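You operate a simulated robot arm through the tools that you are given. There is no shell and no other tool.

Carry out the task below with a simulated robot arm. There is one attempt and no reset: what you move stays moved.

JOB
Put things in order on the ink table top. At the end: the white label roll from the ink table top stands where the brown small ink carton stood; the grey flush can from the ink table top stands where the white label roll stood; the blue coating tin stands where the grey flush can stood; the brown small ink carton from the ink table top is on the brown board; whatever was shut is shut again. Leave all else as you found it, and nothing knocked over. Set down upright: small ink carton.

The check looks at the end state, three seconds after you hand in, the way a careful person would. Anything else that was tipped, shoved, dropped, spilled or broken makes it a failure.

ROBOT AND FRAMES
A 7-joint arm with a two-finger gripper, fixed in place. Base frame: the origin is at the foot of the arm, x ahead of it, y to its left, z up; the work surface is at about z = 0. Lengths are in mm, angles in degrees, forces in N, time in s.
With the tool pointing down near the work surface it reaches from about 160 to 380 mm from the base axis. Its first joint turns from -72.0 to 72.0 degrees. Payload 0.6 kg.
The TCP is the grasp point between the finger pads, 22 mm short of the fingertips. In the tool frame z runs along the fingers and y along their closing line. The gripper opens to 92 mm; its body begins 65 mm behind the TCP.
Orientation is told as [roll, pitch, yaw] about the base's x, y, z axes, in that order, counted from this pose: with the fingers straight down and closing along the base's y, the tool's x points along the base's -x, its y along +y and its z along -z.

CONTROLS
- The arm moves only by the tool apply_moves. Its argument "rows" is a list of rows, each a list of 7 numbers: the shift along the tool's x, y, z in units of 30 mm (1.0 is 30 mm), then the turn, a rotation vector about the tool's x, y, z in units of 6 degrees (1.0 is 6 degrees), then the finger opening in mm, from 0 to 92. In form: [[tx, ty, tz, rx, ry, rz, grip], ...]. A call has 1 to 20 rows; each row shifts and turns the commanded pose from where the row before left it, along the tool's axes as they then stand. A call with a number of a shift or a turn outside -1 to 1 is refused whole. A row lasts 0.2 s, in which the tool goes at most 50 mm and 8.6 degrees; a call with a longer step from one row to the next is refused whole, and so is a gripper value outside its range. Where a pose cannot be reached the arm comes as near as it can. A force on the tool above 40 N (or 10 N above the force at the start of the call, whichever is more), or a blocked arm, ends the call early, and 0.2 s more pass. The fingers move at their own pace (about 59.9 mm/s each) and stop on an object; they squeeze with about 26 N. The grip force told is the motor's: it shows also when the fingers shut on nothing. Time passes only in rows, and 0.2 s behind the last, so rows that do not move let the fingers close. It gives the time, the measured TCP pose, the force on the tool (base axes), the opening and the grip force at its end, in the units of the frame above (readings bear some noise), with the torque about the TCP (base axes, N m) and any sound that the robot's microphone picked up.
- Cameras (640 x 400 px; columns grow to the right, rows downward): "scene" is fixed at [59, -265.6, 402.3]; the picture's right is [0.81, -0.59, 0.00], its down [-0.39, -0.53, -0.76] and it looks along [0.45, 0.61, -0.65] (base axes); focal length 214 px, centre (320, 200). "wrist" rides on the gripper at [71, 19, -102] in the tool frame; the picture's right is [-0.26, 0.97, 0.00], its down [-0.75, -0.20, -0.63] and it looks along [-0.60, -0.16, 0.78] (tool axes); focal length 280 px, centre (320, 200). There is no depth. A picture from a camera that has moved, and an enlarged one, comes with that camera's place and axes in the base frame and with its lens. The place of the scene camera against the robot may be out by one fixed shift of up to 18 mm in any direction.
- get_image(camera): a new picture of that camera. The clock stands still meanwhile.
- enlarge(camera, box): a new picture of the part [left, top, right, bottom] of that camera's present view, enlarged. The clock stands still meanwhile.
- hand_in(): hands the job in; it is judged then, once.

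Nothing tells you positions but the pictures and the camera data. Unless the task says otherwise, let go and move clear before handing in.

The tools are called as name(argument=value, ...) on one line, values as JSON. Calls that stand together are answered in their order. apply_moves: Moves the arm, as the interface text tells. Its arguments: {"type":"object","properties":{"rows":{"type":"array","items":{"type":"array","items":{"type":"number"}}}},"required":["rows"]} The other tools are called the same way: get_image (camera) takes a picture; enlarge (camera, box) takes an enlarged picture of a part of a camera's view; hand_in () hands the job in.

At the start:

```text
time_s: 0.0
position: [203.7, -14.8, 332.4]
ee_rot: [0.0, 0.1, -0.1]
contact_force: [0.0, -0.2, 0.4]
ft_torque: [0.02, 0.01, 0.03]
opening: 92.1
gripper_force: 0.1
```

scene: 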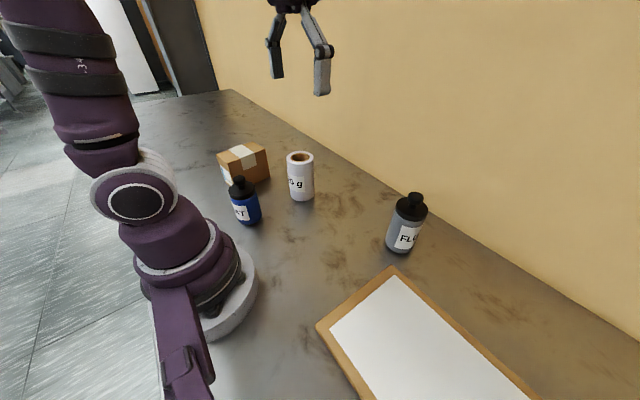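
wrist: 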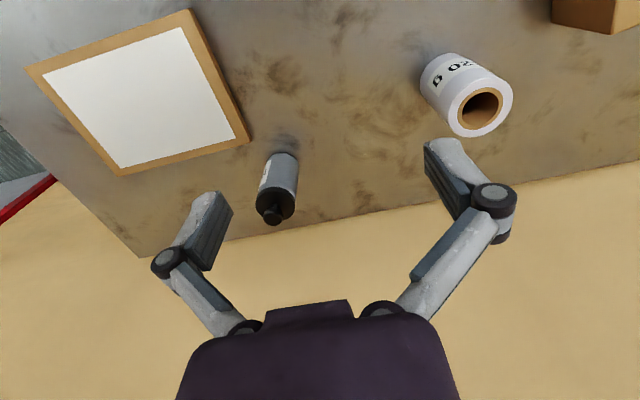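

I see a brown carton, a blue tin, a white label roll, a grey flush can and a brown board with a white sheet on it. I'll look closer before moving.

enlarge(camera="scene", box=[180, 120, 340, 240])

enlarge(camera="scene", box=[300, 160, 540, 400])

get_image(camera="wrist")

```text
3.33 times, centred on (260, 180) of scene
camera zoom: at [59.0, -265.6, 402.3], right [0.81, -0.59, 0.0], down [-0.39, -0.53, -0.76], along [0.45, 0.61, -0.65], focal length 715 px, centre (520, 267)
```

zoom: 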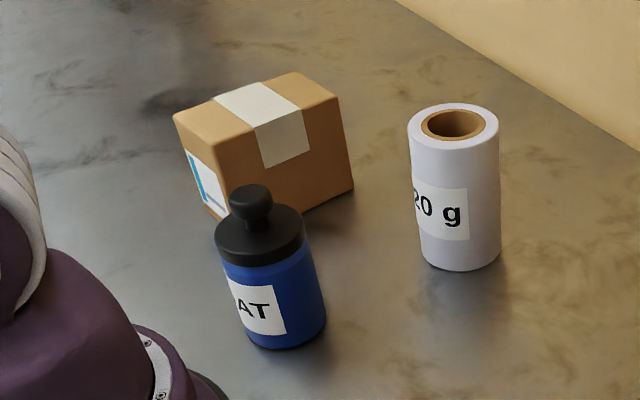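

```text
1.67 times, centred on (420, 280) of scene
camera zoom: at [59.0, -265.6, 402.3], right [0.81, -0.59, 0.0], down [-0.39, -0.53, -0.76], along [0.45, 0.61, -0.65], focal length 358 px, centre (153, 67)
```

zoom: 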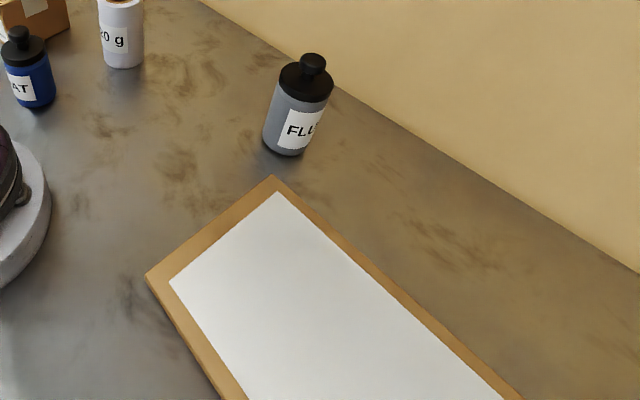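

```text
taken
camera wrist: at [131.7, 4.5, 433.0], right [0.26, 0.97, 0.0], down [0.75, -0.2, 0.63], along [0.6, -0.16, -0.78], focal length 280 px, centre (320, 200)
```

wrist: 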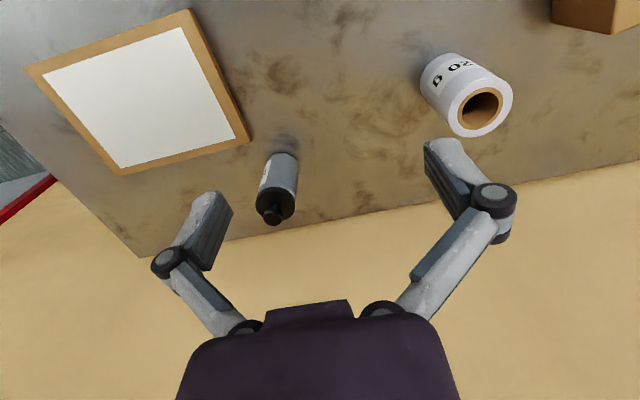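

Rough positions so far: carton near (190, 320), blue tin near (125, 155), roll near (290, 158), flush can near (365, -122), and the board spans about x 120 to 312, y -168 to -428. I'll swing left in the air to see the carton and tin better.

apply_moves(rows=[[0.037, 0.711, 0, 0, 0, -1, 92], [0.037, 0.711, 0, 0, 0, -1, 92], [0.037, 0.711, 0, 0, 0, -1, 92], [0.037, 0.711, 0, 0, 0, -1, 92], [0.037, 0.711, 0, 0, 0, -1, 92], [0.037, 0.711, 0, 0, 0, -1, 92], [0.037, 0.711, 0, 0, 0, -1, 92], [0.037, 0.711, 0, 0, 0, -1, 92], [0.037, 0.711, 0, 0, 0, -1, 92], [0.037, 0.711, 0, 0, 0, -1, 92]])

get_image(camera="wrist")

get_image(camera="scene")

```text
time_s: 2.2
position: [100.7, 162.6, 330.1]
ee_rot: [0.0, 0.0, 60.1]
contact_force: [0.1, 0.8, -0.5]
ft_torque: [0.02, 0.0, 0.0]
opening: 91.8
gripper_force: 0.0
```

```text
taken
camera wrist: at [48.3, 109.3, 431.8], right [-0.71, 0.71, 0.0], down [0.55, 0.55, 0.62], along [0.44, 0.44, -0.78], focal length 280 px, centre (320, 200)
```

wrist: 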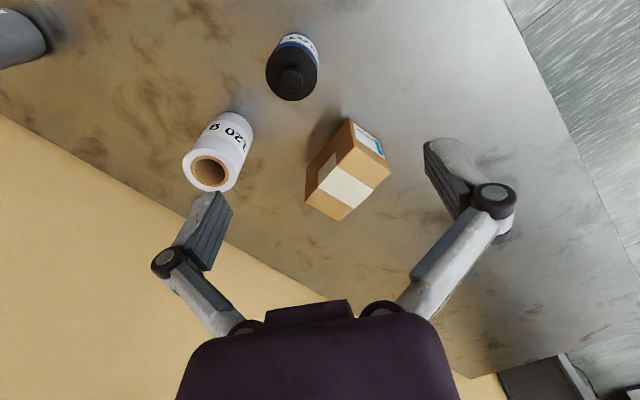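

```text
taken
```

scene: 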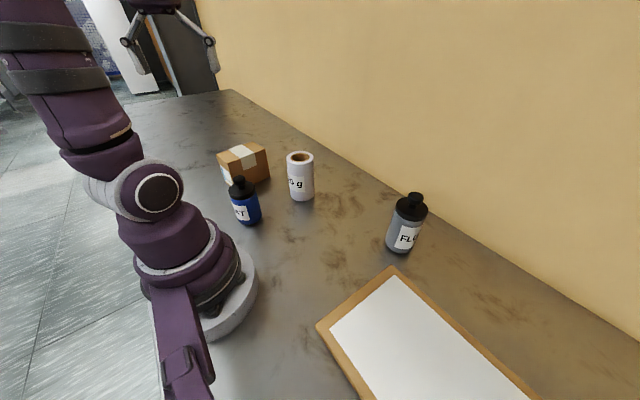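

Good view from the wrist. I'll enlarge it to measure the carton, tin and roll.

enlarge(camera="wrist", box=[240, 20, 400, 120])

enlarge(camera="wrist", box=[280, 100, 440, 230])

enlarge(camera="wrist", box=[160, 90, 290, 200])

```text
4.00 times, centred on (320, 70) of wrist
camera zoom: at [48.3, 109.3, 431.8], right [-0.71, 0.71, 0.0], down [0.55, 0.55, 0.62], along [0.44, 0.44, -0.78], focal length 1122 px, centre (320, 720)
```

zoom: 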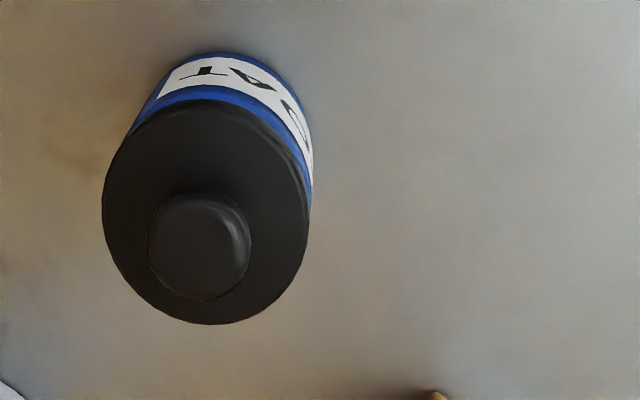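

```text
3.08 times, centred on (360, 165) of wrist
camera zoom: at [48.3, 109.3, 431.8], right [-0.71, 0.71, 0.0], down [0.55, 0.55, 0.62], along [0.44, 0.44, -0.78], focal length 863 px, centre (197, 308)
```

zoom: 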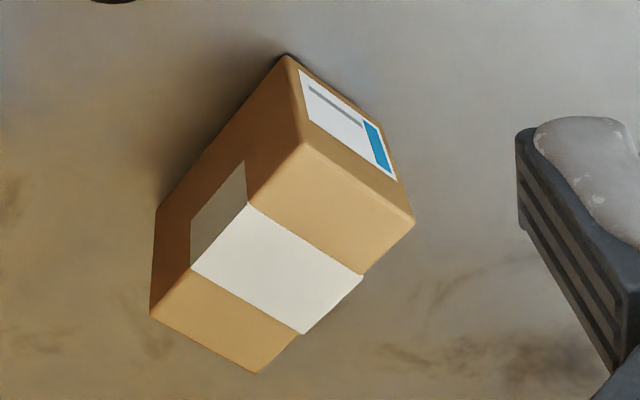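

```text
3.64 times, centred on (225, 145) of wrist
camera zoom: at [48.3, 109.3, 431.8], right [-0.71, 0.71, 0.0], down [0.55, 0.55, 0.62], along [0.44, 0.44, -0.78], focal length 1020 px, centre (666, 400)
```

zoom: 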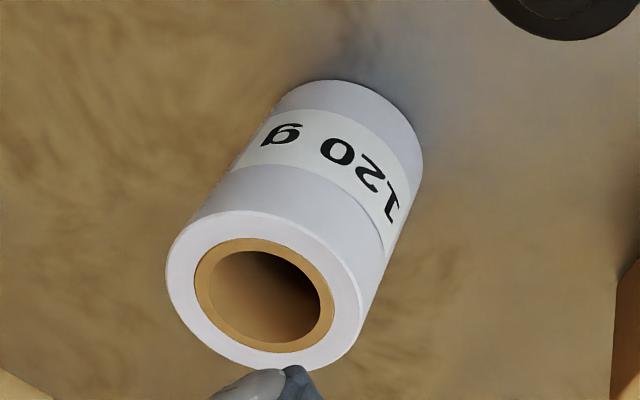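

The carton measures about 118 × 67 × 96 mm, centred near (193, 309) and turned about 8.7°. I'll hover over it with the fingers across its short side and check alignment.

apply_moves(rows=[[-0.641, -0.026, 0.37, 0, 0, 0.952, 92], [-0.6405, 0.038, 0.37, 0, 0, 0.952, 92], [-0.634, 0.101, 0.37, 0, 0, 0.952, 92], [-0.62, 0.164, 0.37, 0, 0, 0.952, 92], [-0.601, 0.225, 0.37, 0, 0, 0.952, 92], [-0.576, 0.283, 0.37, 0, 0, 0.952, 92], [-0.544, 0.34, 0.37, 0, 0, 0.952, 92], [-0.508, 0.392, 0.37, 0, 0, 0.952, 92], [-0.466, 0.441, 0.37, 0, 0, 0.952, 92], [0, 0, 0, 0, 0, 0, 92]])

get_image(camera="wrist")

get_image(camera="scene")

```text
time_s: 4.4
position: [186.7, 296.3, 221.9]
ee_rot: [0.0, -0.1, 8.5]
contact_force: [-0.5, -0.2, 0.0]
ft_torque: [0.0, -0.03, 0.03]
opening: 92.1
gripper_force: 0.1
out of reach, approached as far as the arm can: row 8, 9
```

```text
taken
camera wrist: at [112.9, 304.2, 323.6], right [0.12, 0.99, 0.0], down [0.78, -0.09, 0.62], along [0.62, -0.07, -0.78], focal length 280 px, centre (320, 200)
```

wrist: 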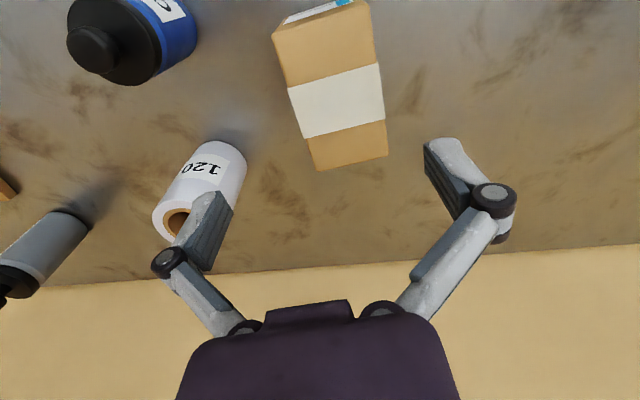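

```text
taken
```

scene: 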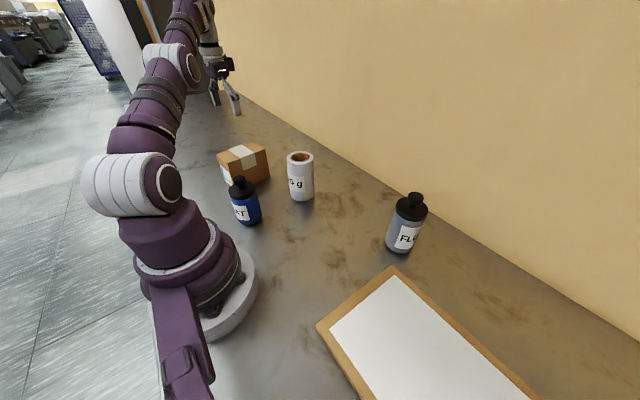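

The arm is near its reach limit at this height. I'll enlarge the carton to refine its place.

enlarge(camera="wrist", box=[240, 0, 440, 180])

enlarge(camera="wrist", box=[130, 120, 270, 250])

```text
2.22 times, centred on (340, 90) of wrist
camera zoom: at [112.9, 304.2, 323.6], right [0.12, 0.99, 0.0], down [0.78, -0.09, 0.62], along [0.62, -0.07, -0.78], focal length 623 px, centre (276, 444)
```

zoom: 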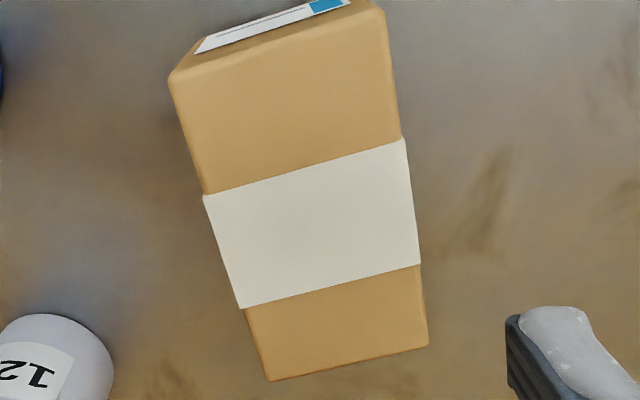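

```text
3.08 times, centred on (200, 185) of wrist
camera zoom: at [112.9, 304.2, 323.6], right [0.12, 0.99, 0.0], down [0.78, -0.09, 0.62], along [0.62, -0.07, -0.78], focal length 863 px, centre (689, 246)
```

zoom: 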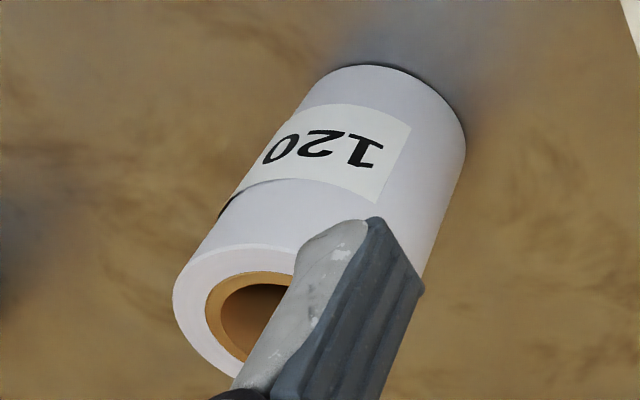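

The second view agrees: carton centre near (194, 309.5), yaw about 8.2°. I'll lower a little, still above the carton, to see whether the arm reaches the spot.

apply_moves(rows=[[0, 0, 0.7, 0, 0, 0, 92], [0, 0, 0.7, 0, 0, 0, 92], [0, 0, 0.7, 0, 0, 0, 92], [0, 0, 0, 0, 0, 0, 92]])

```text
time_s: 5.4
position: [185.6, 296.5, 159.9]
ee_rot: [0.0, 0.0, 8.5]
contact_force: [0.6, 0.5, -0.4]
ft_torque: [-0.04, 0.02, 0.01]
opening: 91.7
gripper_force: 0.0
```

apply_moves(rows=[[-0.328, 0.389, 0, 0, 0, 0, 92], [0, 0, 0, 0, 0, 0, 92]])

get_image(camera="wrist")

enlarge(camera="scene", box=[180, 80, 340, 220])

```text
time_s: 6.0
position: [193.0, 311.0, 162.2]
ee_rot: [0.0, 0.0, 8.6]
contact_force: [-0.5, 0.4, -0.3]
ft_torque: [0.0, -0.03, 0.01]
opening: 92.0
gripper_force: 0.1
```

```text
taken
camera wrist: at [119.8, 317.2, 262.0], right [0.11, 0.99, 0.0], down [0.78, -0.09, 0.62], along [0.62, -0.07, -0.78], focal length 280 px, centre (320, 200)
```

wrist: 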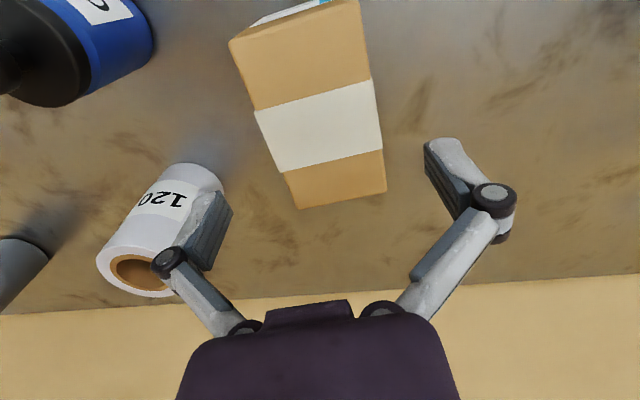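

```text
2.86 times, centred on (260, 150) of scene
camera zoom: at [59.0, -265.6, 402.3], right [0.81, -0.59, 0.0], down [-0.39, -0.53, -0.76], along [0.45, 0.61, -0.65], focal length 613 px, centre (491, 343)
```

zoom: 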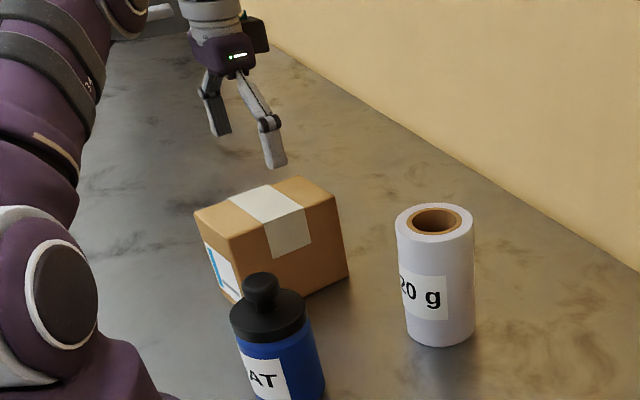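

Aligned to within a few millimetres of the carton centre. Now descending to grip depth (about z = 58) and closing.

apply_moves(rows=[[0, 0, 0.8, 0, 0, 0, 92], [0, 0, 0.8, 0, 0, 0, 92], [0, 0, 0.8, 0, 0, 0, 92], [0, 0, 0.6, 0, 0, 0, 92], [0, 0, 0.4, 0, 0, 0, 92], [0, 0, 0, 0, 0, 0, 92]])

get_image(camera="wrist")

```text
time_s: 7.4
position: [193.3, 307.6, 58.6]
ee_rot: [0.1, 0.0, 8.6]
contact_force: [-0.1, -0.4, 0.4]
ft_torque: [0.01, -0.05, 0.01]
opening: 91.8
gripper_force: 0.1
```

```text
taken
camera wrist: at [120.4, 316.3, 160.0], right [0.11, 0.99, 0.0], down [0.78, -0.09, 0.63], along [0.62, -0.07, -0.78], focal length 280 px, centre (320, 200)
```

wrist: 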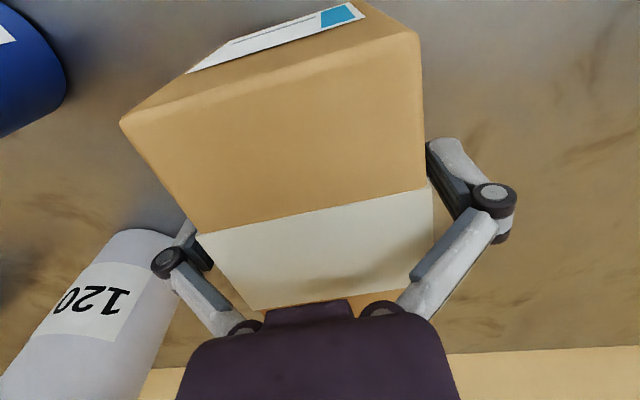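

apply_moves(rows=[[0, 0, 0, 0, 0, 0, 80], [0, 0, 0, 0, 0, 0, 72], [0, 0, 0, 0, 0, 0, 60], [0, 0, 0, 0, 0, 0, 50], [0, 0, 0, 0, 0, 0, 50]])

```text
time_s: 8.6
position: [193.4, 309.6, 59.6]
ee_rot: [0.1, -0.1, 8.6]
contact_force: [-4.1, -2.5, 30.9]
ft_torque: [-0.07, 0.15, 0.02]
opening: 78.2
gripper_force: 26.2
```

The fingers stopped at 78 mm, wider than the 68 mm I measured, with about 31 N of vertical force. I'll look before doing anything else.

get_image(camera="wrist")

enlarge(camera="scene", box=[180, 80, 340, 220])

```text
taken
camera wrist: at [120.5, 316.5, 160.8], right [0.11, 0.99, 0.0], down [0.78, -0.09, 0.63], along [0.62, -0.07, -0.78], focal length 280 px, centre (320, 200)
```

wrist: 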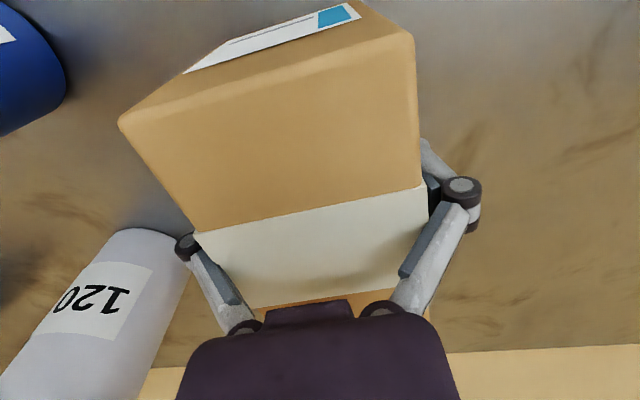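

```text
2.86 times, centred on (260, 150) of scene
camera zoom: at [59.0, -265.7, 402.3], right [0.81, -0.59, 0.0], down [-0.39, -0.53, -0.76], along [0.45, 0.61, -0.65], focal length 613 px, centre (491, 343)
```

zoom: 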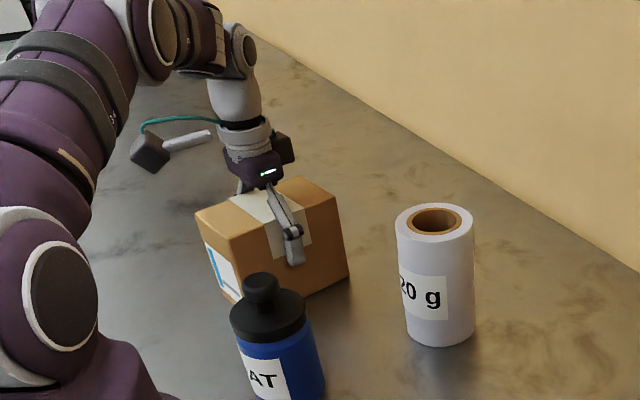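

The sloping finger links are resting on the carton's top edges, so I'm too deep. I'll open, rise about 25 mm so only the pads meet the sides, and close again.

apply_moves(rows=[[0, 0, 0, 0, 0, 0, 85], [0, 0, 0, 0, 0, 0, 92], [0, 0, 0, 0, 0, 0, 92], [0, 0, -0.5, 0, 0, 0, 92], [0, 0, -0.4, 0, 0, 0, 92], [0, 0, 0, 0, 0, 0, 92]])

get_image(camera="wrist")

```text
time_s: 10.0
position: [193.0, 309.0, 86.6]
ee_rot: [0.1, 0.0, 8.7]
contact_force: [0.1, 0.5, 0.3]
ft_torque: [0.01, 0.0, 0.01]
opening: 91.9
gripper_force: 0.0
```

```text
taken
camera wrist: at [119.5, 317.0, 187.2], right [0.11, 0.99, 0.0], down [0.78, -0.09, 0.63], along [0.62, -0.07, -0.78], focal length 280 px, centre (320, 200)
```

wrist: 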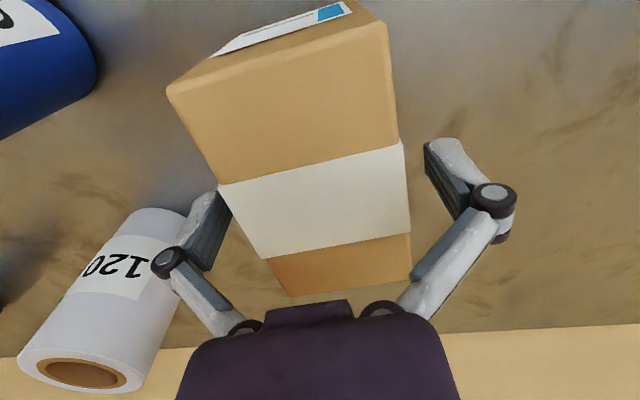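

apply_moves(rows=[[0, 0, 0, 0, 0, 0, 80], [0, 0, 0, 0, 0, 0, 72], [0, 0, 0, 0, 0, 0, 60], [0, 0, 0, 0, 0, 0, 50], [0, 0, 0, 0, 0, 0, 50]])

get_image(camera="wrist")

enlarge(camera="scene", box=[180, 80, 340, 220])

```text
time_s: 11.2
position: [192.4, 309.5, 85.4]
ee_rot: [0.0, 0.0, 8.6]
contact_force: [-2.0, -2.2, 6.8]
ft_torque: [-0.25, 0.1, -0.08]
opening: 69.7
gripper_force: 26.4
```

```text
taken
camera wrist: at [119.6, 316.9, 187.2], right [0.11, 0.99, 0.0], down [0.78, -0.09, 0.62], along [0.62, -0.07, -0.78], focal length 280 px, centre (320, 200)
```

wrist: 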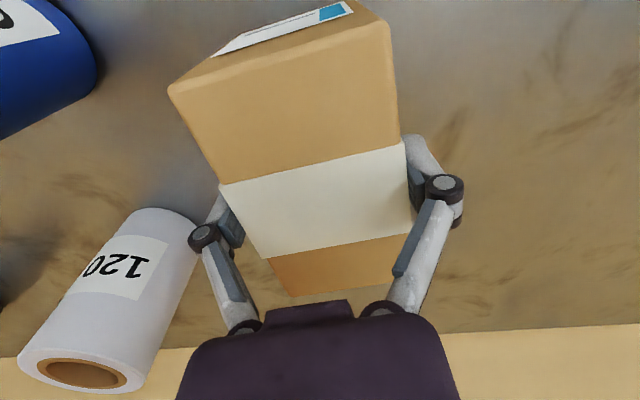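

```text
2.86 times, centred on (260, 150) of scene
camera zoom: at [59.0, -265.6, 402.3], right [0.81, -0.59, 0.0], down [-0.39, -0.53, -0.76], along [0.45, 0.61, -0.65], focal length 613 px, centre (491, 343)
```

zoom: 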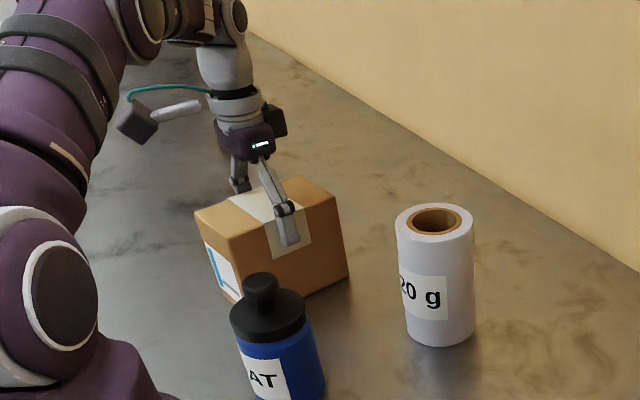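

Gripped at 69.7 mm. Lifting slowly now.

apply_moves(rows=[[0, 0, -0.3, 0, 0, 0, 50], [0, 0, -0.5, 0, 0, 0, 50], [0, 0, -0.7, 0, 0, 0, 50], [0, 0, -0.7, 0, 0, 0, 50], [0, 0, 0, 0, 0, 0, 50]])

get_image(camera="wrist")

enlarge(camera="scene", box=[180, 80, 340, 220])

```text
time_s: 12.4
position: [195.2, 309.0, 152.6]
ee_rot: [0.0, 0.0, 8.6]
contact_force: [0.2, -0.8, -3.3]
ft_torque: [0.02, -0.01, -0.03]
opening: 69.8
gripper_force: 25.2
```

```text
taken
camera wrist: at [121.2, 316.7, 252.4], right [0.11, 0.99, 0.0], down [0.78, -0.09, 0.63], along [0.62, -0.07, -0.78], focal length 280 px, centre (320, 200)
```

wrist: 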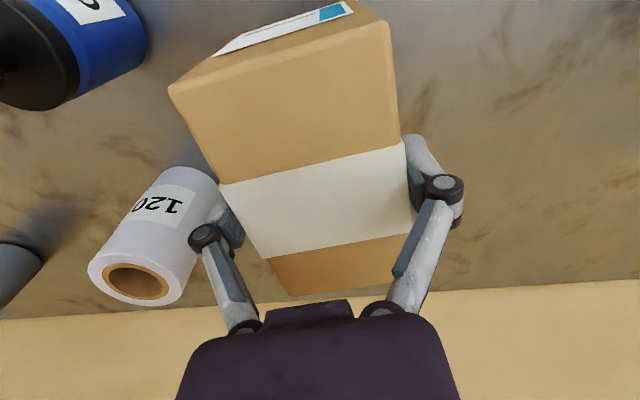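

```text
2.86 times, centred on (260, 150) of scene
camera zoom: at [59.0, -265.6, 402.3], right [0.81, -0.59, 0.0], down [-0.39, -0.53, -0.76], along [0.45, 0.61, -0.65], focal length 613 px, centre (491, 343)
```

zoom: 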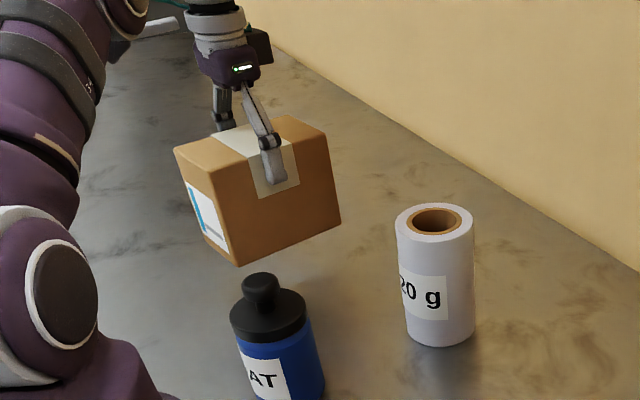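

The carton is held firmly and level, at about 3.3 N. Next I raise it and pull it inward before swinging around to the board.

apply_moves(rows=[[0.33, -0.375, -0.667, 0, 0, 0, 50], [0.33, -0.375, -0.667, 0, 0, 0, 50], [0.33, -0.375, -0.667, 0, 0, 0, 50], [0.33, -0.375, -0.667, 0, 0, 0, 50], [0.33, -0.375, -0.667, 0, 0, 0, 50], [0, 0, 0, 0, 0, 0, 50]])

```text
time_s: 13.8
position: [152.7, 246.9, 252.0]
ee_rot: [0.0, 0.0, 8.5]
contact_force: [0.2, -0.3, -3.2]
ft_torque: [0.02, -0.03, 0.01]
opening: 69.6
gripper_force: 26.2
```

apply_moves(rows=[[-0.337, -0.319, 0, 0, 0, 0.458, 50], [-0.674, -0.637, 0, 0, 0, 0.9167, 50], [-0.674, -0.637, 0, 0, 0, 0.9167, 50], [-0.674, -0.637, 0, 0, 0, 0.9167, 50], [-0.674, -0.637, 0, 0, 0, 0.9167, 50], [-0.674, -0.637, 0, 0, 0, 0.9167, 50], [-0.674, -0.637, 0, 0, 0, 0.9167, 50], [-0.674, -0.637, 0, 0, 0, 0.9167, 50], [-0.674, -0.637, 0, 0, 0, 0.9167, 50], [-0.674, -0.637, 0, 0, 0, 0.9167, 50]])

get_image(camera="wrist")

get_image(camera="scene")

```text
time_s: 16.0
position: [287.8, 28.0, 253.0]
ee_rot: [0.1, 0.1, -43.8]
contact_force: [0.1, 0.0, -3.4]
ft_torque: [0.04, -0.01, -0.01]
opening: 69.7
gripper_force: 26.0
```

```text
taken
camera wrist: at [248.9, 90.1, 353.8], right [0.86, 0.52, 0.0], down [0.4, -0.67, 0.63], along [0.32, -0.54, -0.78], focal length 280 px, centre (320, 200)
```

wrist: 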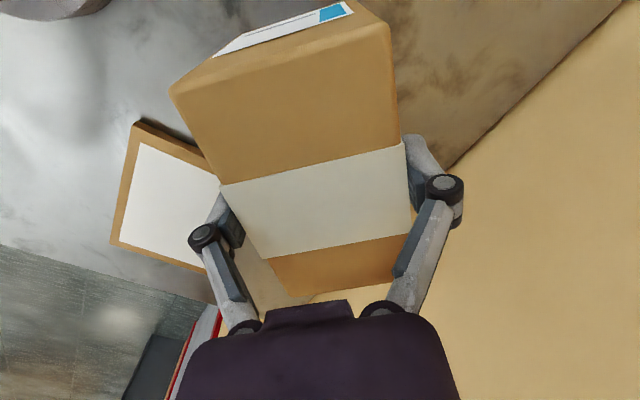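

```text
taken
```

scene: 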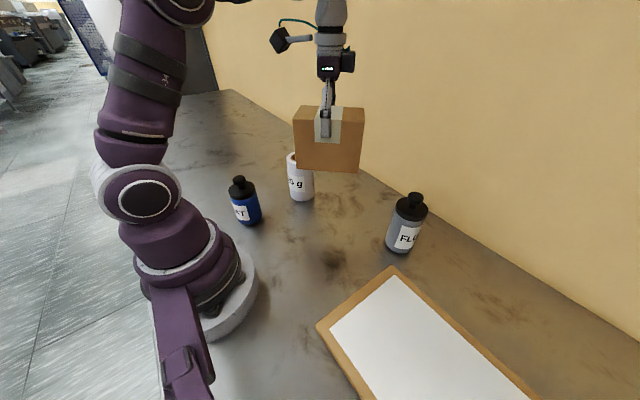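

apply_moves(rows=[[-0.674, -0.637, 0, 0, 0, 0.9167, 50], [-0.674, -0.637, 0, 0, 0, 0.9167, 50], [-0.674, -0.637, 0, 0, 0, 0.9167, 50], [-0.674, -0.637, 0, 0, 0, 0.9167, 50], [-0.674, -0.637, 0, 0, 0, 0.9167, 50], [-0.674, -0.637, 0, 0, 0, 0.9167, 50], [-0.674, -0.637, 0, 0, 0, 0.9167, 50], [-0.674, -0.637, 0, 0, 0, 0.9167, 50], [-0.674, -0.637, 0, 0, 0, 0.9167, 50], [-0.337, -0.319, 0, 0, 0, 0.458, 50], [0, 0, 0, 0, 0, 0, 50]])

get_image(camera="wrist")

get_image(camera="scene")

```text
time_s: 18.4
position: [196.6, -210.2, 252.3]
ee_rot: [0.0, 0.0, -96.0]
contact_force: [-0.4, -0.7, -3.3]
ft_torque: [0.05, 0.03, -0.03]
opening: 69.5
gripper_force: 26.3
```

```text
taken
camera wrist: at [223.2, -142.7, 352.8], right [0.93, -0.36, 0.0], down [-0.28, -0.73, 0.63], along [-0.23, -0.58, -0.78], focal length 280 px, centre (320, 200)
```

wrist: 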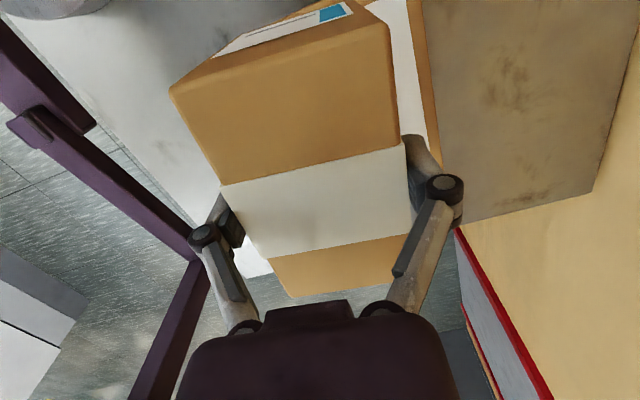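

```text
taken
```

scene: 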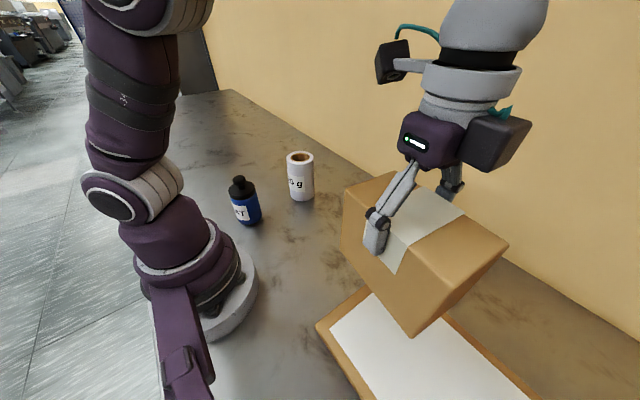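

The carton hangs over the board. I'll shift it to about (212, -258), square it to the board, lower partway, then check.

apply_moves(rows=[[-0.76, 0.343, 0.8, 0, 0, 0, 50], [-0.76, 0.343, 0.8, 0, 0, 0, 50], [0, 0, 0.5, 0, 0, -1, 50], [0, 0, 0, 0, 0, 0, 50]])

get_image(camera="wrist")

get_image(camera="scene")

```text
time_s: 19.4
position: [213.3, -259.1, 191.1]
ee_rot: [0.1, 0.0, -89.8]
contact_force: [0.1, 0.2, -2.5]
ft_torque: [0.03, -0.01, 0.01]
opening: 69.6
gripper_force: 26.5
```

```text
taken
camera wrist: at [232.6, -188.1, 292.1], right [0.97, -0.26, 0.0], down [-0.2, -0.75, 0.63], along [-0.16, -0.6, -0.78], focal length 280 px, centre (320, 200)
```

wrist: 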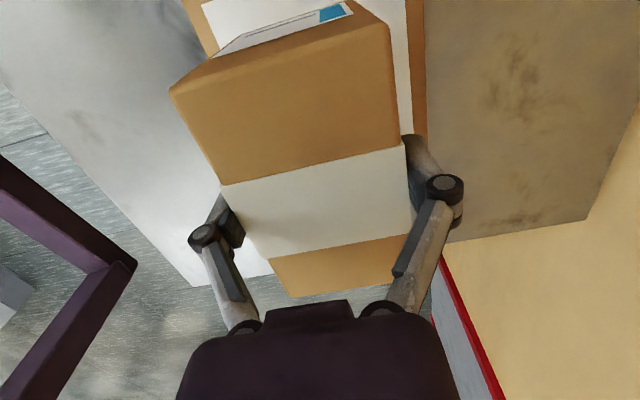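

```text
taken
```

scene: 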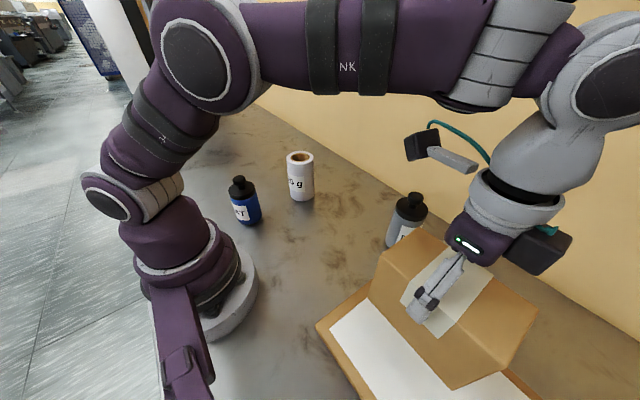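

Board spans x of about 117 to 312 here, so the carton sits well inside it. Lowering toward it.

apply_moves(rows=[[0, 0, 0.8, 0, 0, 0, 50], [0, 0, 0.8, 0, 0, 0, 50], [0, 0, 0.7, 0, 0, 0, 50], [0, 0, 0.2, 0, 0, 0, 50], [0, 0, 0, 0, 0, 0, 50]])

get_image(camera="scene")

get_image(camera="wrist")

```text
time_s: 20.6
position: [214.9, -256.5, 113.5]
ee_rot: [0.0, 0.0, -89.9]
contact_force: [-0.5, -0.6, -2.3]
ft_torque: [-0.02, 0.01, -0.01]
opening: 69.5
gripper_force: 26.6
```

```text
taken
```

scene: 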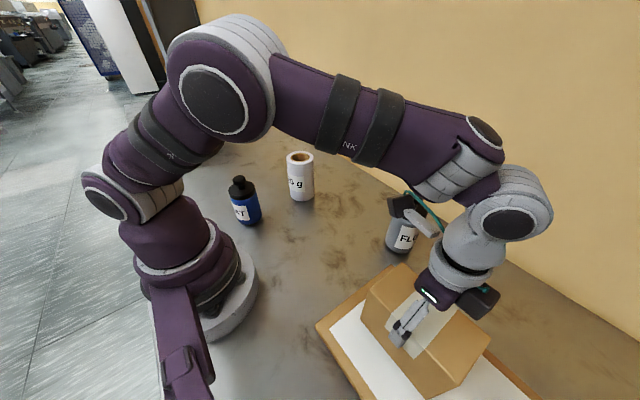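

```text
taken
camera wrist: at [233.0, -186.7, 215.4], right [0.97, -0.26, 0.0], down [-0.2, -0.75, 0.62], along [-0.16, -0.6, -0.78], focal length 280 px, centre (320, 200)
```

wrist: 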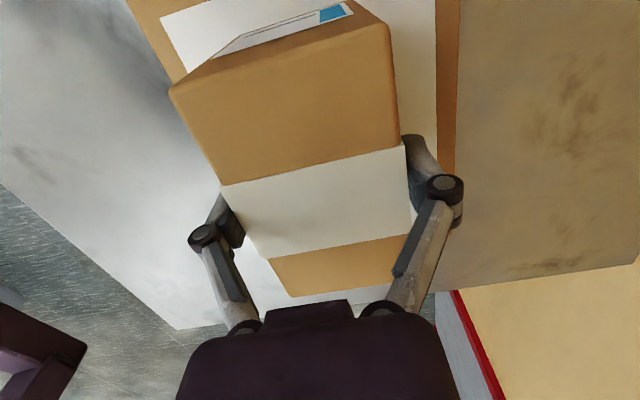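

apply_moves(rows=[[0, 0, 0.17, 0, 0, 0, 50], [0, 0, 0.17, 0, 0, 0, 50], [0, 0, 0, 0, 0, 0, 50]])

```text
time_s: 21.4
position: [214.5, -257.0, 104.4]
ee_rot: [0.0, 0.0, -89.9]
contact_force: [0.4, -0.4, -3.7]
ft_torque: [0.01, 0.0, -0.01]
opening: 69.7
gripper_force: 26.0
```

apply_moves(rows=[[0, 0, 0.1, 0, 0, 0, 50], [0, 0, 0, 0, 0, 0, 50]])

apply_moves(rows=[[0, 0, 0.1, 0, 0, 0, 50], [0, 0, 0, 0, 0, 0, 50]])

apply_moves(rows=[[0, 0, 0.08, 0, 0, 0, 50], [0, 0, 0, 0, 0, 0, 50]])

```text
time_s: 22.0
position: [214.9, -256.4, 102.1]
ee_rot: [0.0, -0.1, -89.9]
contact_force: [-3.5, 4.8, 16.3]
ft_torque: [0.08, 0.07, -0.05]
opening: 69.7
gripper_force: 26.4
```

```text
time_s: 22.6
position: [214.4, -257.3, 98.8]
ee_rot: [0.1, -0.1, -89.9]
contact_force: [1.2, -1.5, 16.5]
ft_torque: [-0.16, -0.08, 0.02]
opening: 69.9
gripper_force: 26.0
```

```text
time_s: 23.2
position: [214.2, -257.4, 96.4]
ee_rot: [0.0, 0.0, -89.9]
contact_force: [5.5, 0.6, 16.2]
ft_torque: [0.0, -0.13, 0.03]
opening: 70.0
gripper_force: 25.5
```

The carton is standing on the board (contact at about z = 102, so the board is roughly 16 mm thick). Opening the fingers.

apply_moves(rows=[[0, 0, -0.05, 0, 0, 0, 72], [0, 0, 0, 0, 0, 0, 78], [0, 0, 0, 0, 0, 0, 90], [0, 0, 0, 0, 0, 0, 92]])

get_image(camera="wrist")

get_image(camera="scene")

```text
time_s: 24.2
position: [214.4, -257.4, 97.8]
ee_rot: [0.0, 0.1, -89.9]
contact_force: [0.7, 0.7, -0.2]
ft_torque: [-0.01, 0.02, 0.0]
opening: 91.9
gripper_force: 0.0
```

```text
taken
camera wrist: at [232.7, -187.1, 198.6], right [0.97, -0.26, 0.0], down [-0.2, -0.75, 0.63], along [-0.16, -0.6, -0.78], focal length 280 px, centre (320, 200)
```

wrist: 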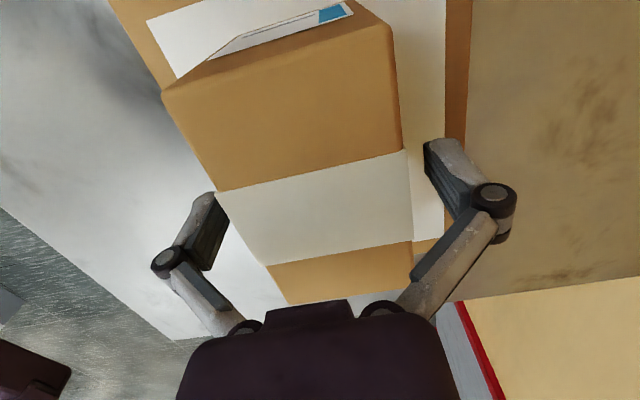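

```text
taken
```

scene: 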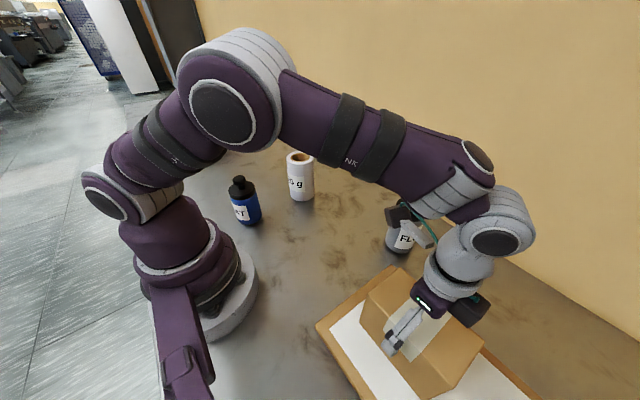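

The carton stands upright on the board, clear of the fingers. I'll rise and swing to a vantage point for the flush can.

apply_moves(rows=[[0, 0, -0.4, 0, 0, 0, 92], [0, 0, -0.8, 0, 0, 0, 92], [0, 0, -0.9, 0, 0, 0, 92], [0, 0, -0.9, 0, 0, 0, 92], [0, 0, -0.7, 0, 0, 0, 92], [0.4775, 0.1006, -0.117, 0, 0, -0.992, 92], [0.4645, 0.1496, -0.117, 0, 0, -0.992, 92], [0.4465, 0.1969, -0.117, 0, 0, -0.992, 92], [0.4237, 0.2421, -0.117, 0, 0, -0.992, 92], [0.3963, 0.2847, -0.117, 0, 0, -0.992, 92], [0.3646, 0.3243, -0.117, 0, 0, -0.992, 92], [0.3291, 0.3604, -0.117, 0, 0, -0.992, 92], [0.2899, 0.3925, -0.117, 0, 0, -0.992, 92], [0.2477, 0.4205, -0.117, 0, 0, -0.992, 92], [0.2028, 0.4439, -0.117, 0, 0, -0.992, 92], [0.1557, 0.4625, -0.117, 0, 0, -0.992, 92], [0.1069, 0.4761, -0.117, 0, 0, -0.992, 92], [0, 0, 0, 0, 0, 0, 92]])

get_image(camera="wrist")

get_image(camera="scene")

```text
time_s: 28.0
position: [250.8, -83.9, 249.8]
ee_rot: [0.1, 0.0, -18.4]
contact_force: [0.0, 0.4, -0.5]
ft_torque: [0.01, 0.02, 0.0]
opening: 91.8
gripper_force: 0.1
```

```text
taken
camera wrist: at [189.0, -44.8, 351.5], right [0.55, 0.83, 0.0], down [0.65, -0.43, 0.63], along [0.52, -0.35, -0.78], focal length 280 px, centre (320, 200)
```

wrist: 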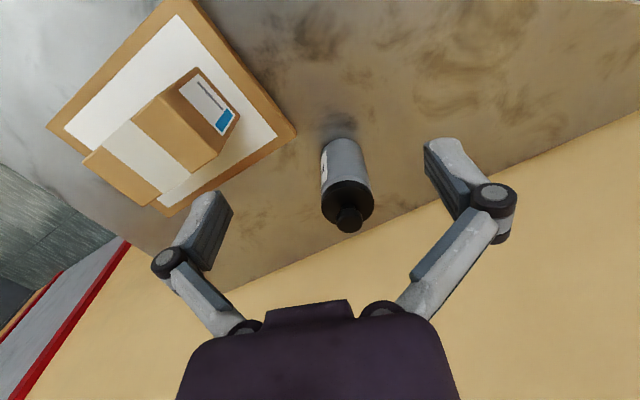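

```text
taken
```

scene: 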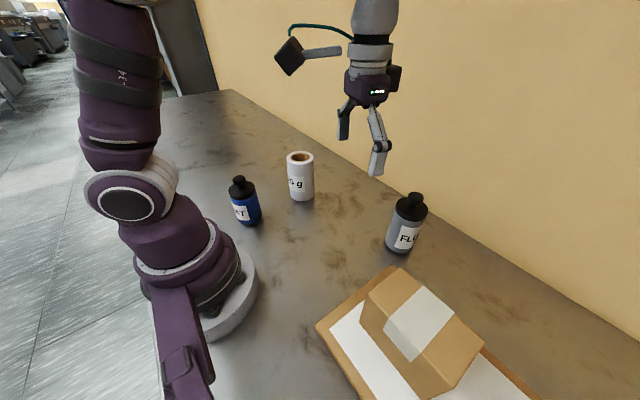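

enlarge(camera="wrist", box=[280, 110, 420, 240])

enlarge(camera="scene", box=[350, 170, 470, 270])

```text
3.08 times, centred on (350, 175) of wrist
camera zoom: at [189.0, -44.8, 351.5], right [0.55, 0.83, 0.0], down [0.65, -0.43, 0.63], along [0.52, -0.35, -0.78], focal length 863 px, centre (228, 277)
```

zoom: 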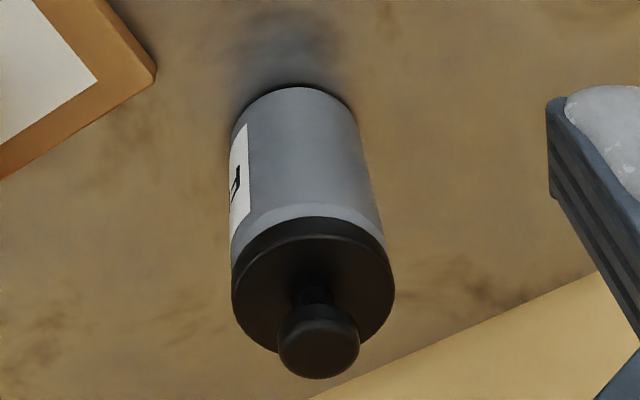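

```text
4.00 times, centred on (410, 220) of scene
camera zoom: at [59.0, -265.6, 402.3], right [0.81, -0.59, 0.0], down [-0.39, -0.53, -0.76], along [0.45, 0.61, -0.65], focal length 858 px, centre (-40, 120)
```

zoom: 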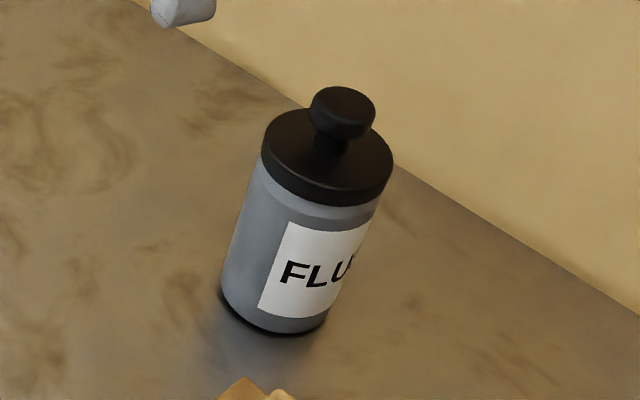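

The flush can stands near (375, -131), at the edge of reach, so I'll handle it with an outward tilt later. Now I'll swing to the roll.

apply_moves(rows=[[0.0426, 0.865, 0, 0, 0, -0.94, 92], [0.0426, 0.865, 0, 0, 0, -0.94, 92], [0.0426, 0.865, 0, 0, 0, -0.94, 92], [0.0426, 0.865, 0, 0, 0, -0.94, 92], [0.0426, 0.865, 0, 0, 0, -0.94, 92], [0.0426, 0.865, 0, 0, 0, -0.94, 92], [0.0426, 0.865, 0, 0, 0, -0.94, 92], [0.0426, 0.865, 0, 0, 0, -0.94, 92], [0, 0, 0, 0, 0, 0, 92]])

get_image(camera="wrist")

enlarge(camera="wrist", box=[240, 80, 400, 220])

```text
time_s: 30.0
position: [235.5, 116.0, 250.9]
ee_rot: [0.0, 0.0, 26.8]
contact_force: [0.1, 0.4, -0.5]
ft_torque: [0.05, 0.02, -0.04]
opening: 91.7
gripper_force: 0.0
```

```text
taken
camera wrist: at [163.2, 100.3, 352.4], right [-0.2, 0.98, 0.0], down [0.76, 0.16, 0.62], along [0.61, 0.12, -0.78], focal length 280 px, centre (320, 200)
```

wrist: 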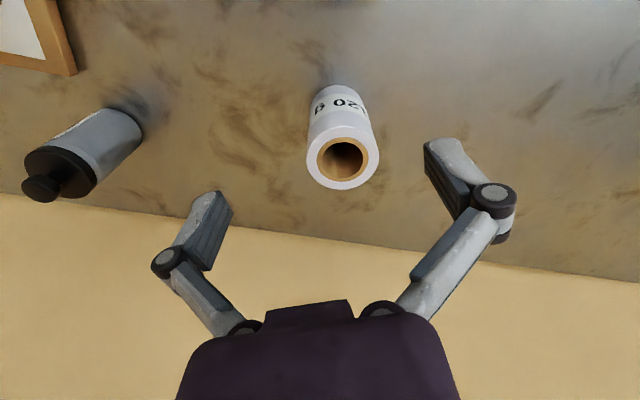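

```text
2.86 times, centred on (320, 150) of wrist
camera zoom: at [163.2, 100.3, 352.4], right [-0.2, 0.98, 0.0], down [0.76, 0.16, 0.62], along [0.61, 0.12, -0.78], focal length 801 px, centre (320, 343)
```

zoom: 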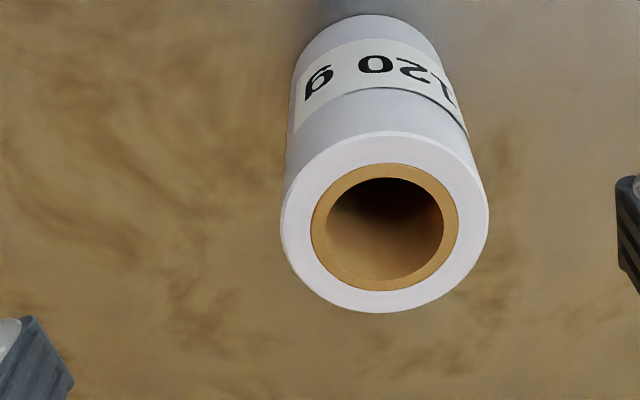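

Roll measures about 71 mm wide and 112 mm tall, standing at (295, 149). I'll move above it and verify before descending.

apply_moves(rows=[[-0.762, 0.033, 0.9, 0, 0, 0, 92], [-0.762, 0.033, 0.9, 0, 0, 0, 92], [-0.762, 0.033, 0.9, 0, 0, 0, 92], [0, 0, 0, 0, 0, 0, 92]])

get_image(camera="wrist")

enlarge(camera="scene", box=[220, 70, 380, 210])

```text
time_s: 31.0
position: [296.4, 152.0, 169.3]
ee_rot: [0.0, 0.0, 26.7]
contact_force: [-0.6, -0.3, -1.0]
ft_torque: [-0.02, 0.0, 0.02]
opening: 91.8
gripper_force: 0.0
```

```text
taken
camera wrist: at [223.6, 136.3, 271.2], right [-0.2, 0.98, 0.0], down [0.76, 0.15, 0.63], along [0.61, 0.12, -0.78], focal length 280 px, centre (320, 200)
```

wrist: 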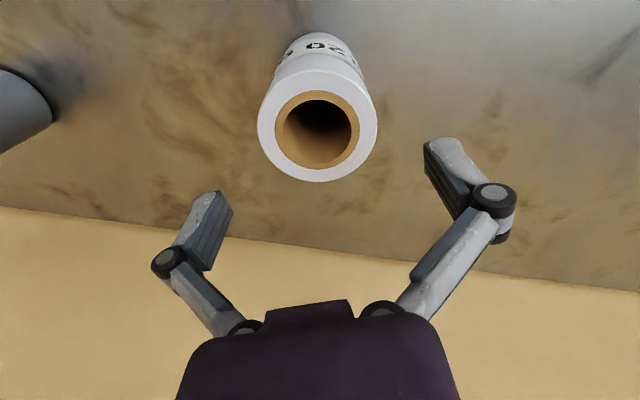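

```text
2.86 times, centred on (300, 140) of scene
camera zoom: at [59.0, -265.6, 402.3], right [0.81, -0.59, 0.0], down [-0.39, -0.53, -0.76], along [0.45, 0.61, -0.65], focal length 613 px, centre (377, 371)
```

zoom: 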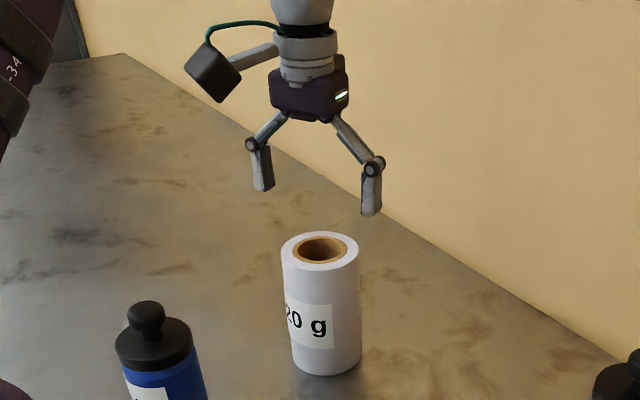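

Nearly centred. I'll make a small correction, then descend to about z = 100 and close on the roll's upper part.

apply_moves(rows=[[0.085, -0.058, 0.6, 0, 0, 0, 92], [0, 0, 0.7, 0, 0, 0, 92], [0, 0, 0.6, 0, 0, 0, 92], [0, 0, 0.4, 0, 0, 0, 92], [0, 0, 0, 0, 0, 0, 92]])

get_image(camera="wrist")

```text
time_s: 32.2
position: [292.8, 147.9, 100.6]
ee_rot: [0.1, -0.1, 26.6]
contact_force: [-0.2, 0.3, 0.4]
ft_torque: [-0.02, 0.0, 0.0]
opening: 91.8
gripper_force: 0.0
```

```text
taken
camera wrist: at [221.3, 132.2, 201.7], right [-0.2, 0.98, 0.0], down [0.77, 0.15, 0.62], along [0.61, 0.12, -0.78], focal length 280 px, centre (320, 200)
```

wrist: 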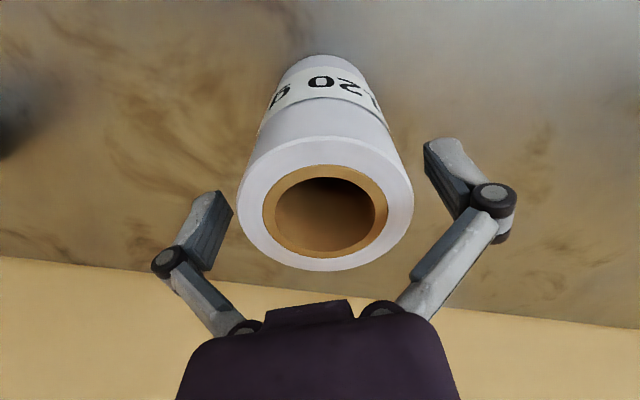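

apply_moves(rows=[[0, 0, 0, 0, 0, 0, 82], [0, 0, 0, 0, 0, 0, 74], [0, 0, 0, 0, 0, 0, 64], [0, 0, 0, 0, 0, 0, 55], [0, 0, 0, 0, 0, 0, 55]])

get_image(camera="wrist")

```text
time_s: 33.4
position: [292.5, 148.1, 102.4]
ee_rot: [0.0, 0.0, 26.7]
contact_force: [-3.4, 0.9, 8.0]
ft_torque: [0.07, 0.15, -0.06]
opening: 67.3
gripper_force: 25.7
```

```text
taken
camera wrist: at [221.3, 132.3, 202.0], right [-0.2, 0.98, 0.0], down [0.76, 0.15, 0.63], along [0.61, 0.12, -0.78], focal length 280 px, centre (320, 200)
```

wrist: 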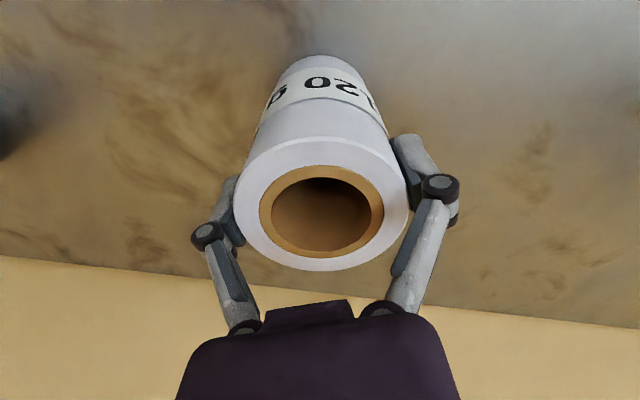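

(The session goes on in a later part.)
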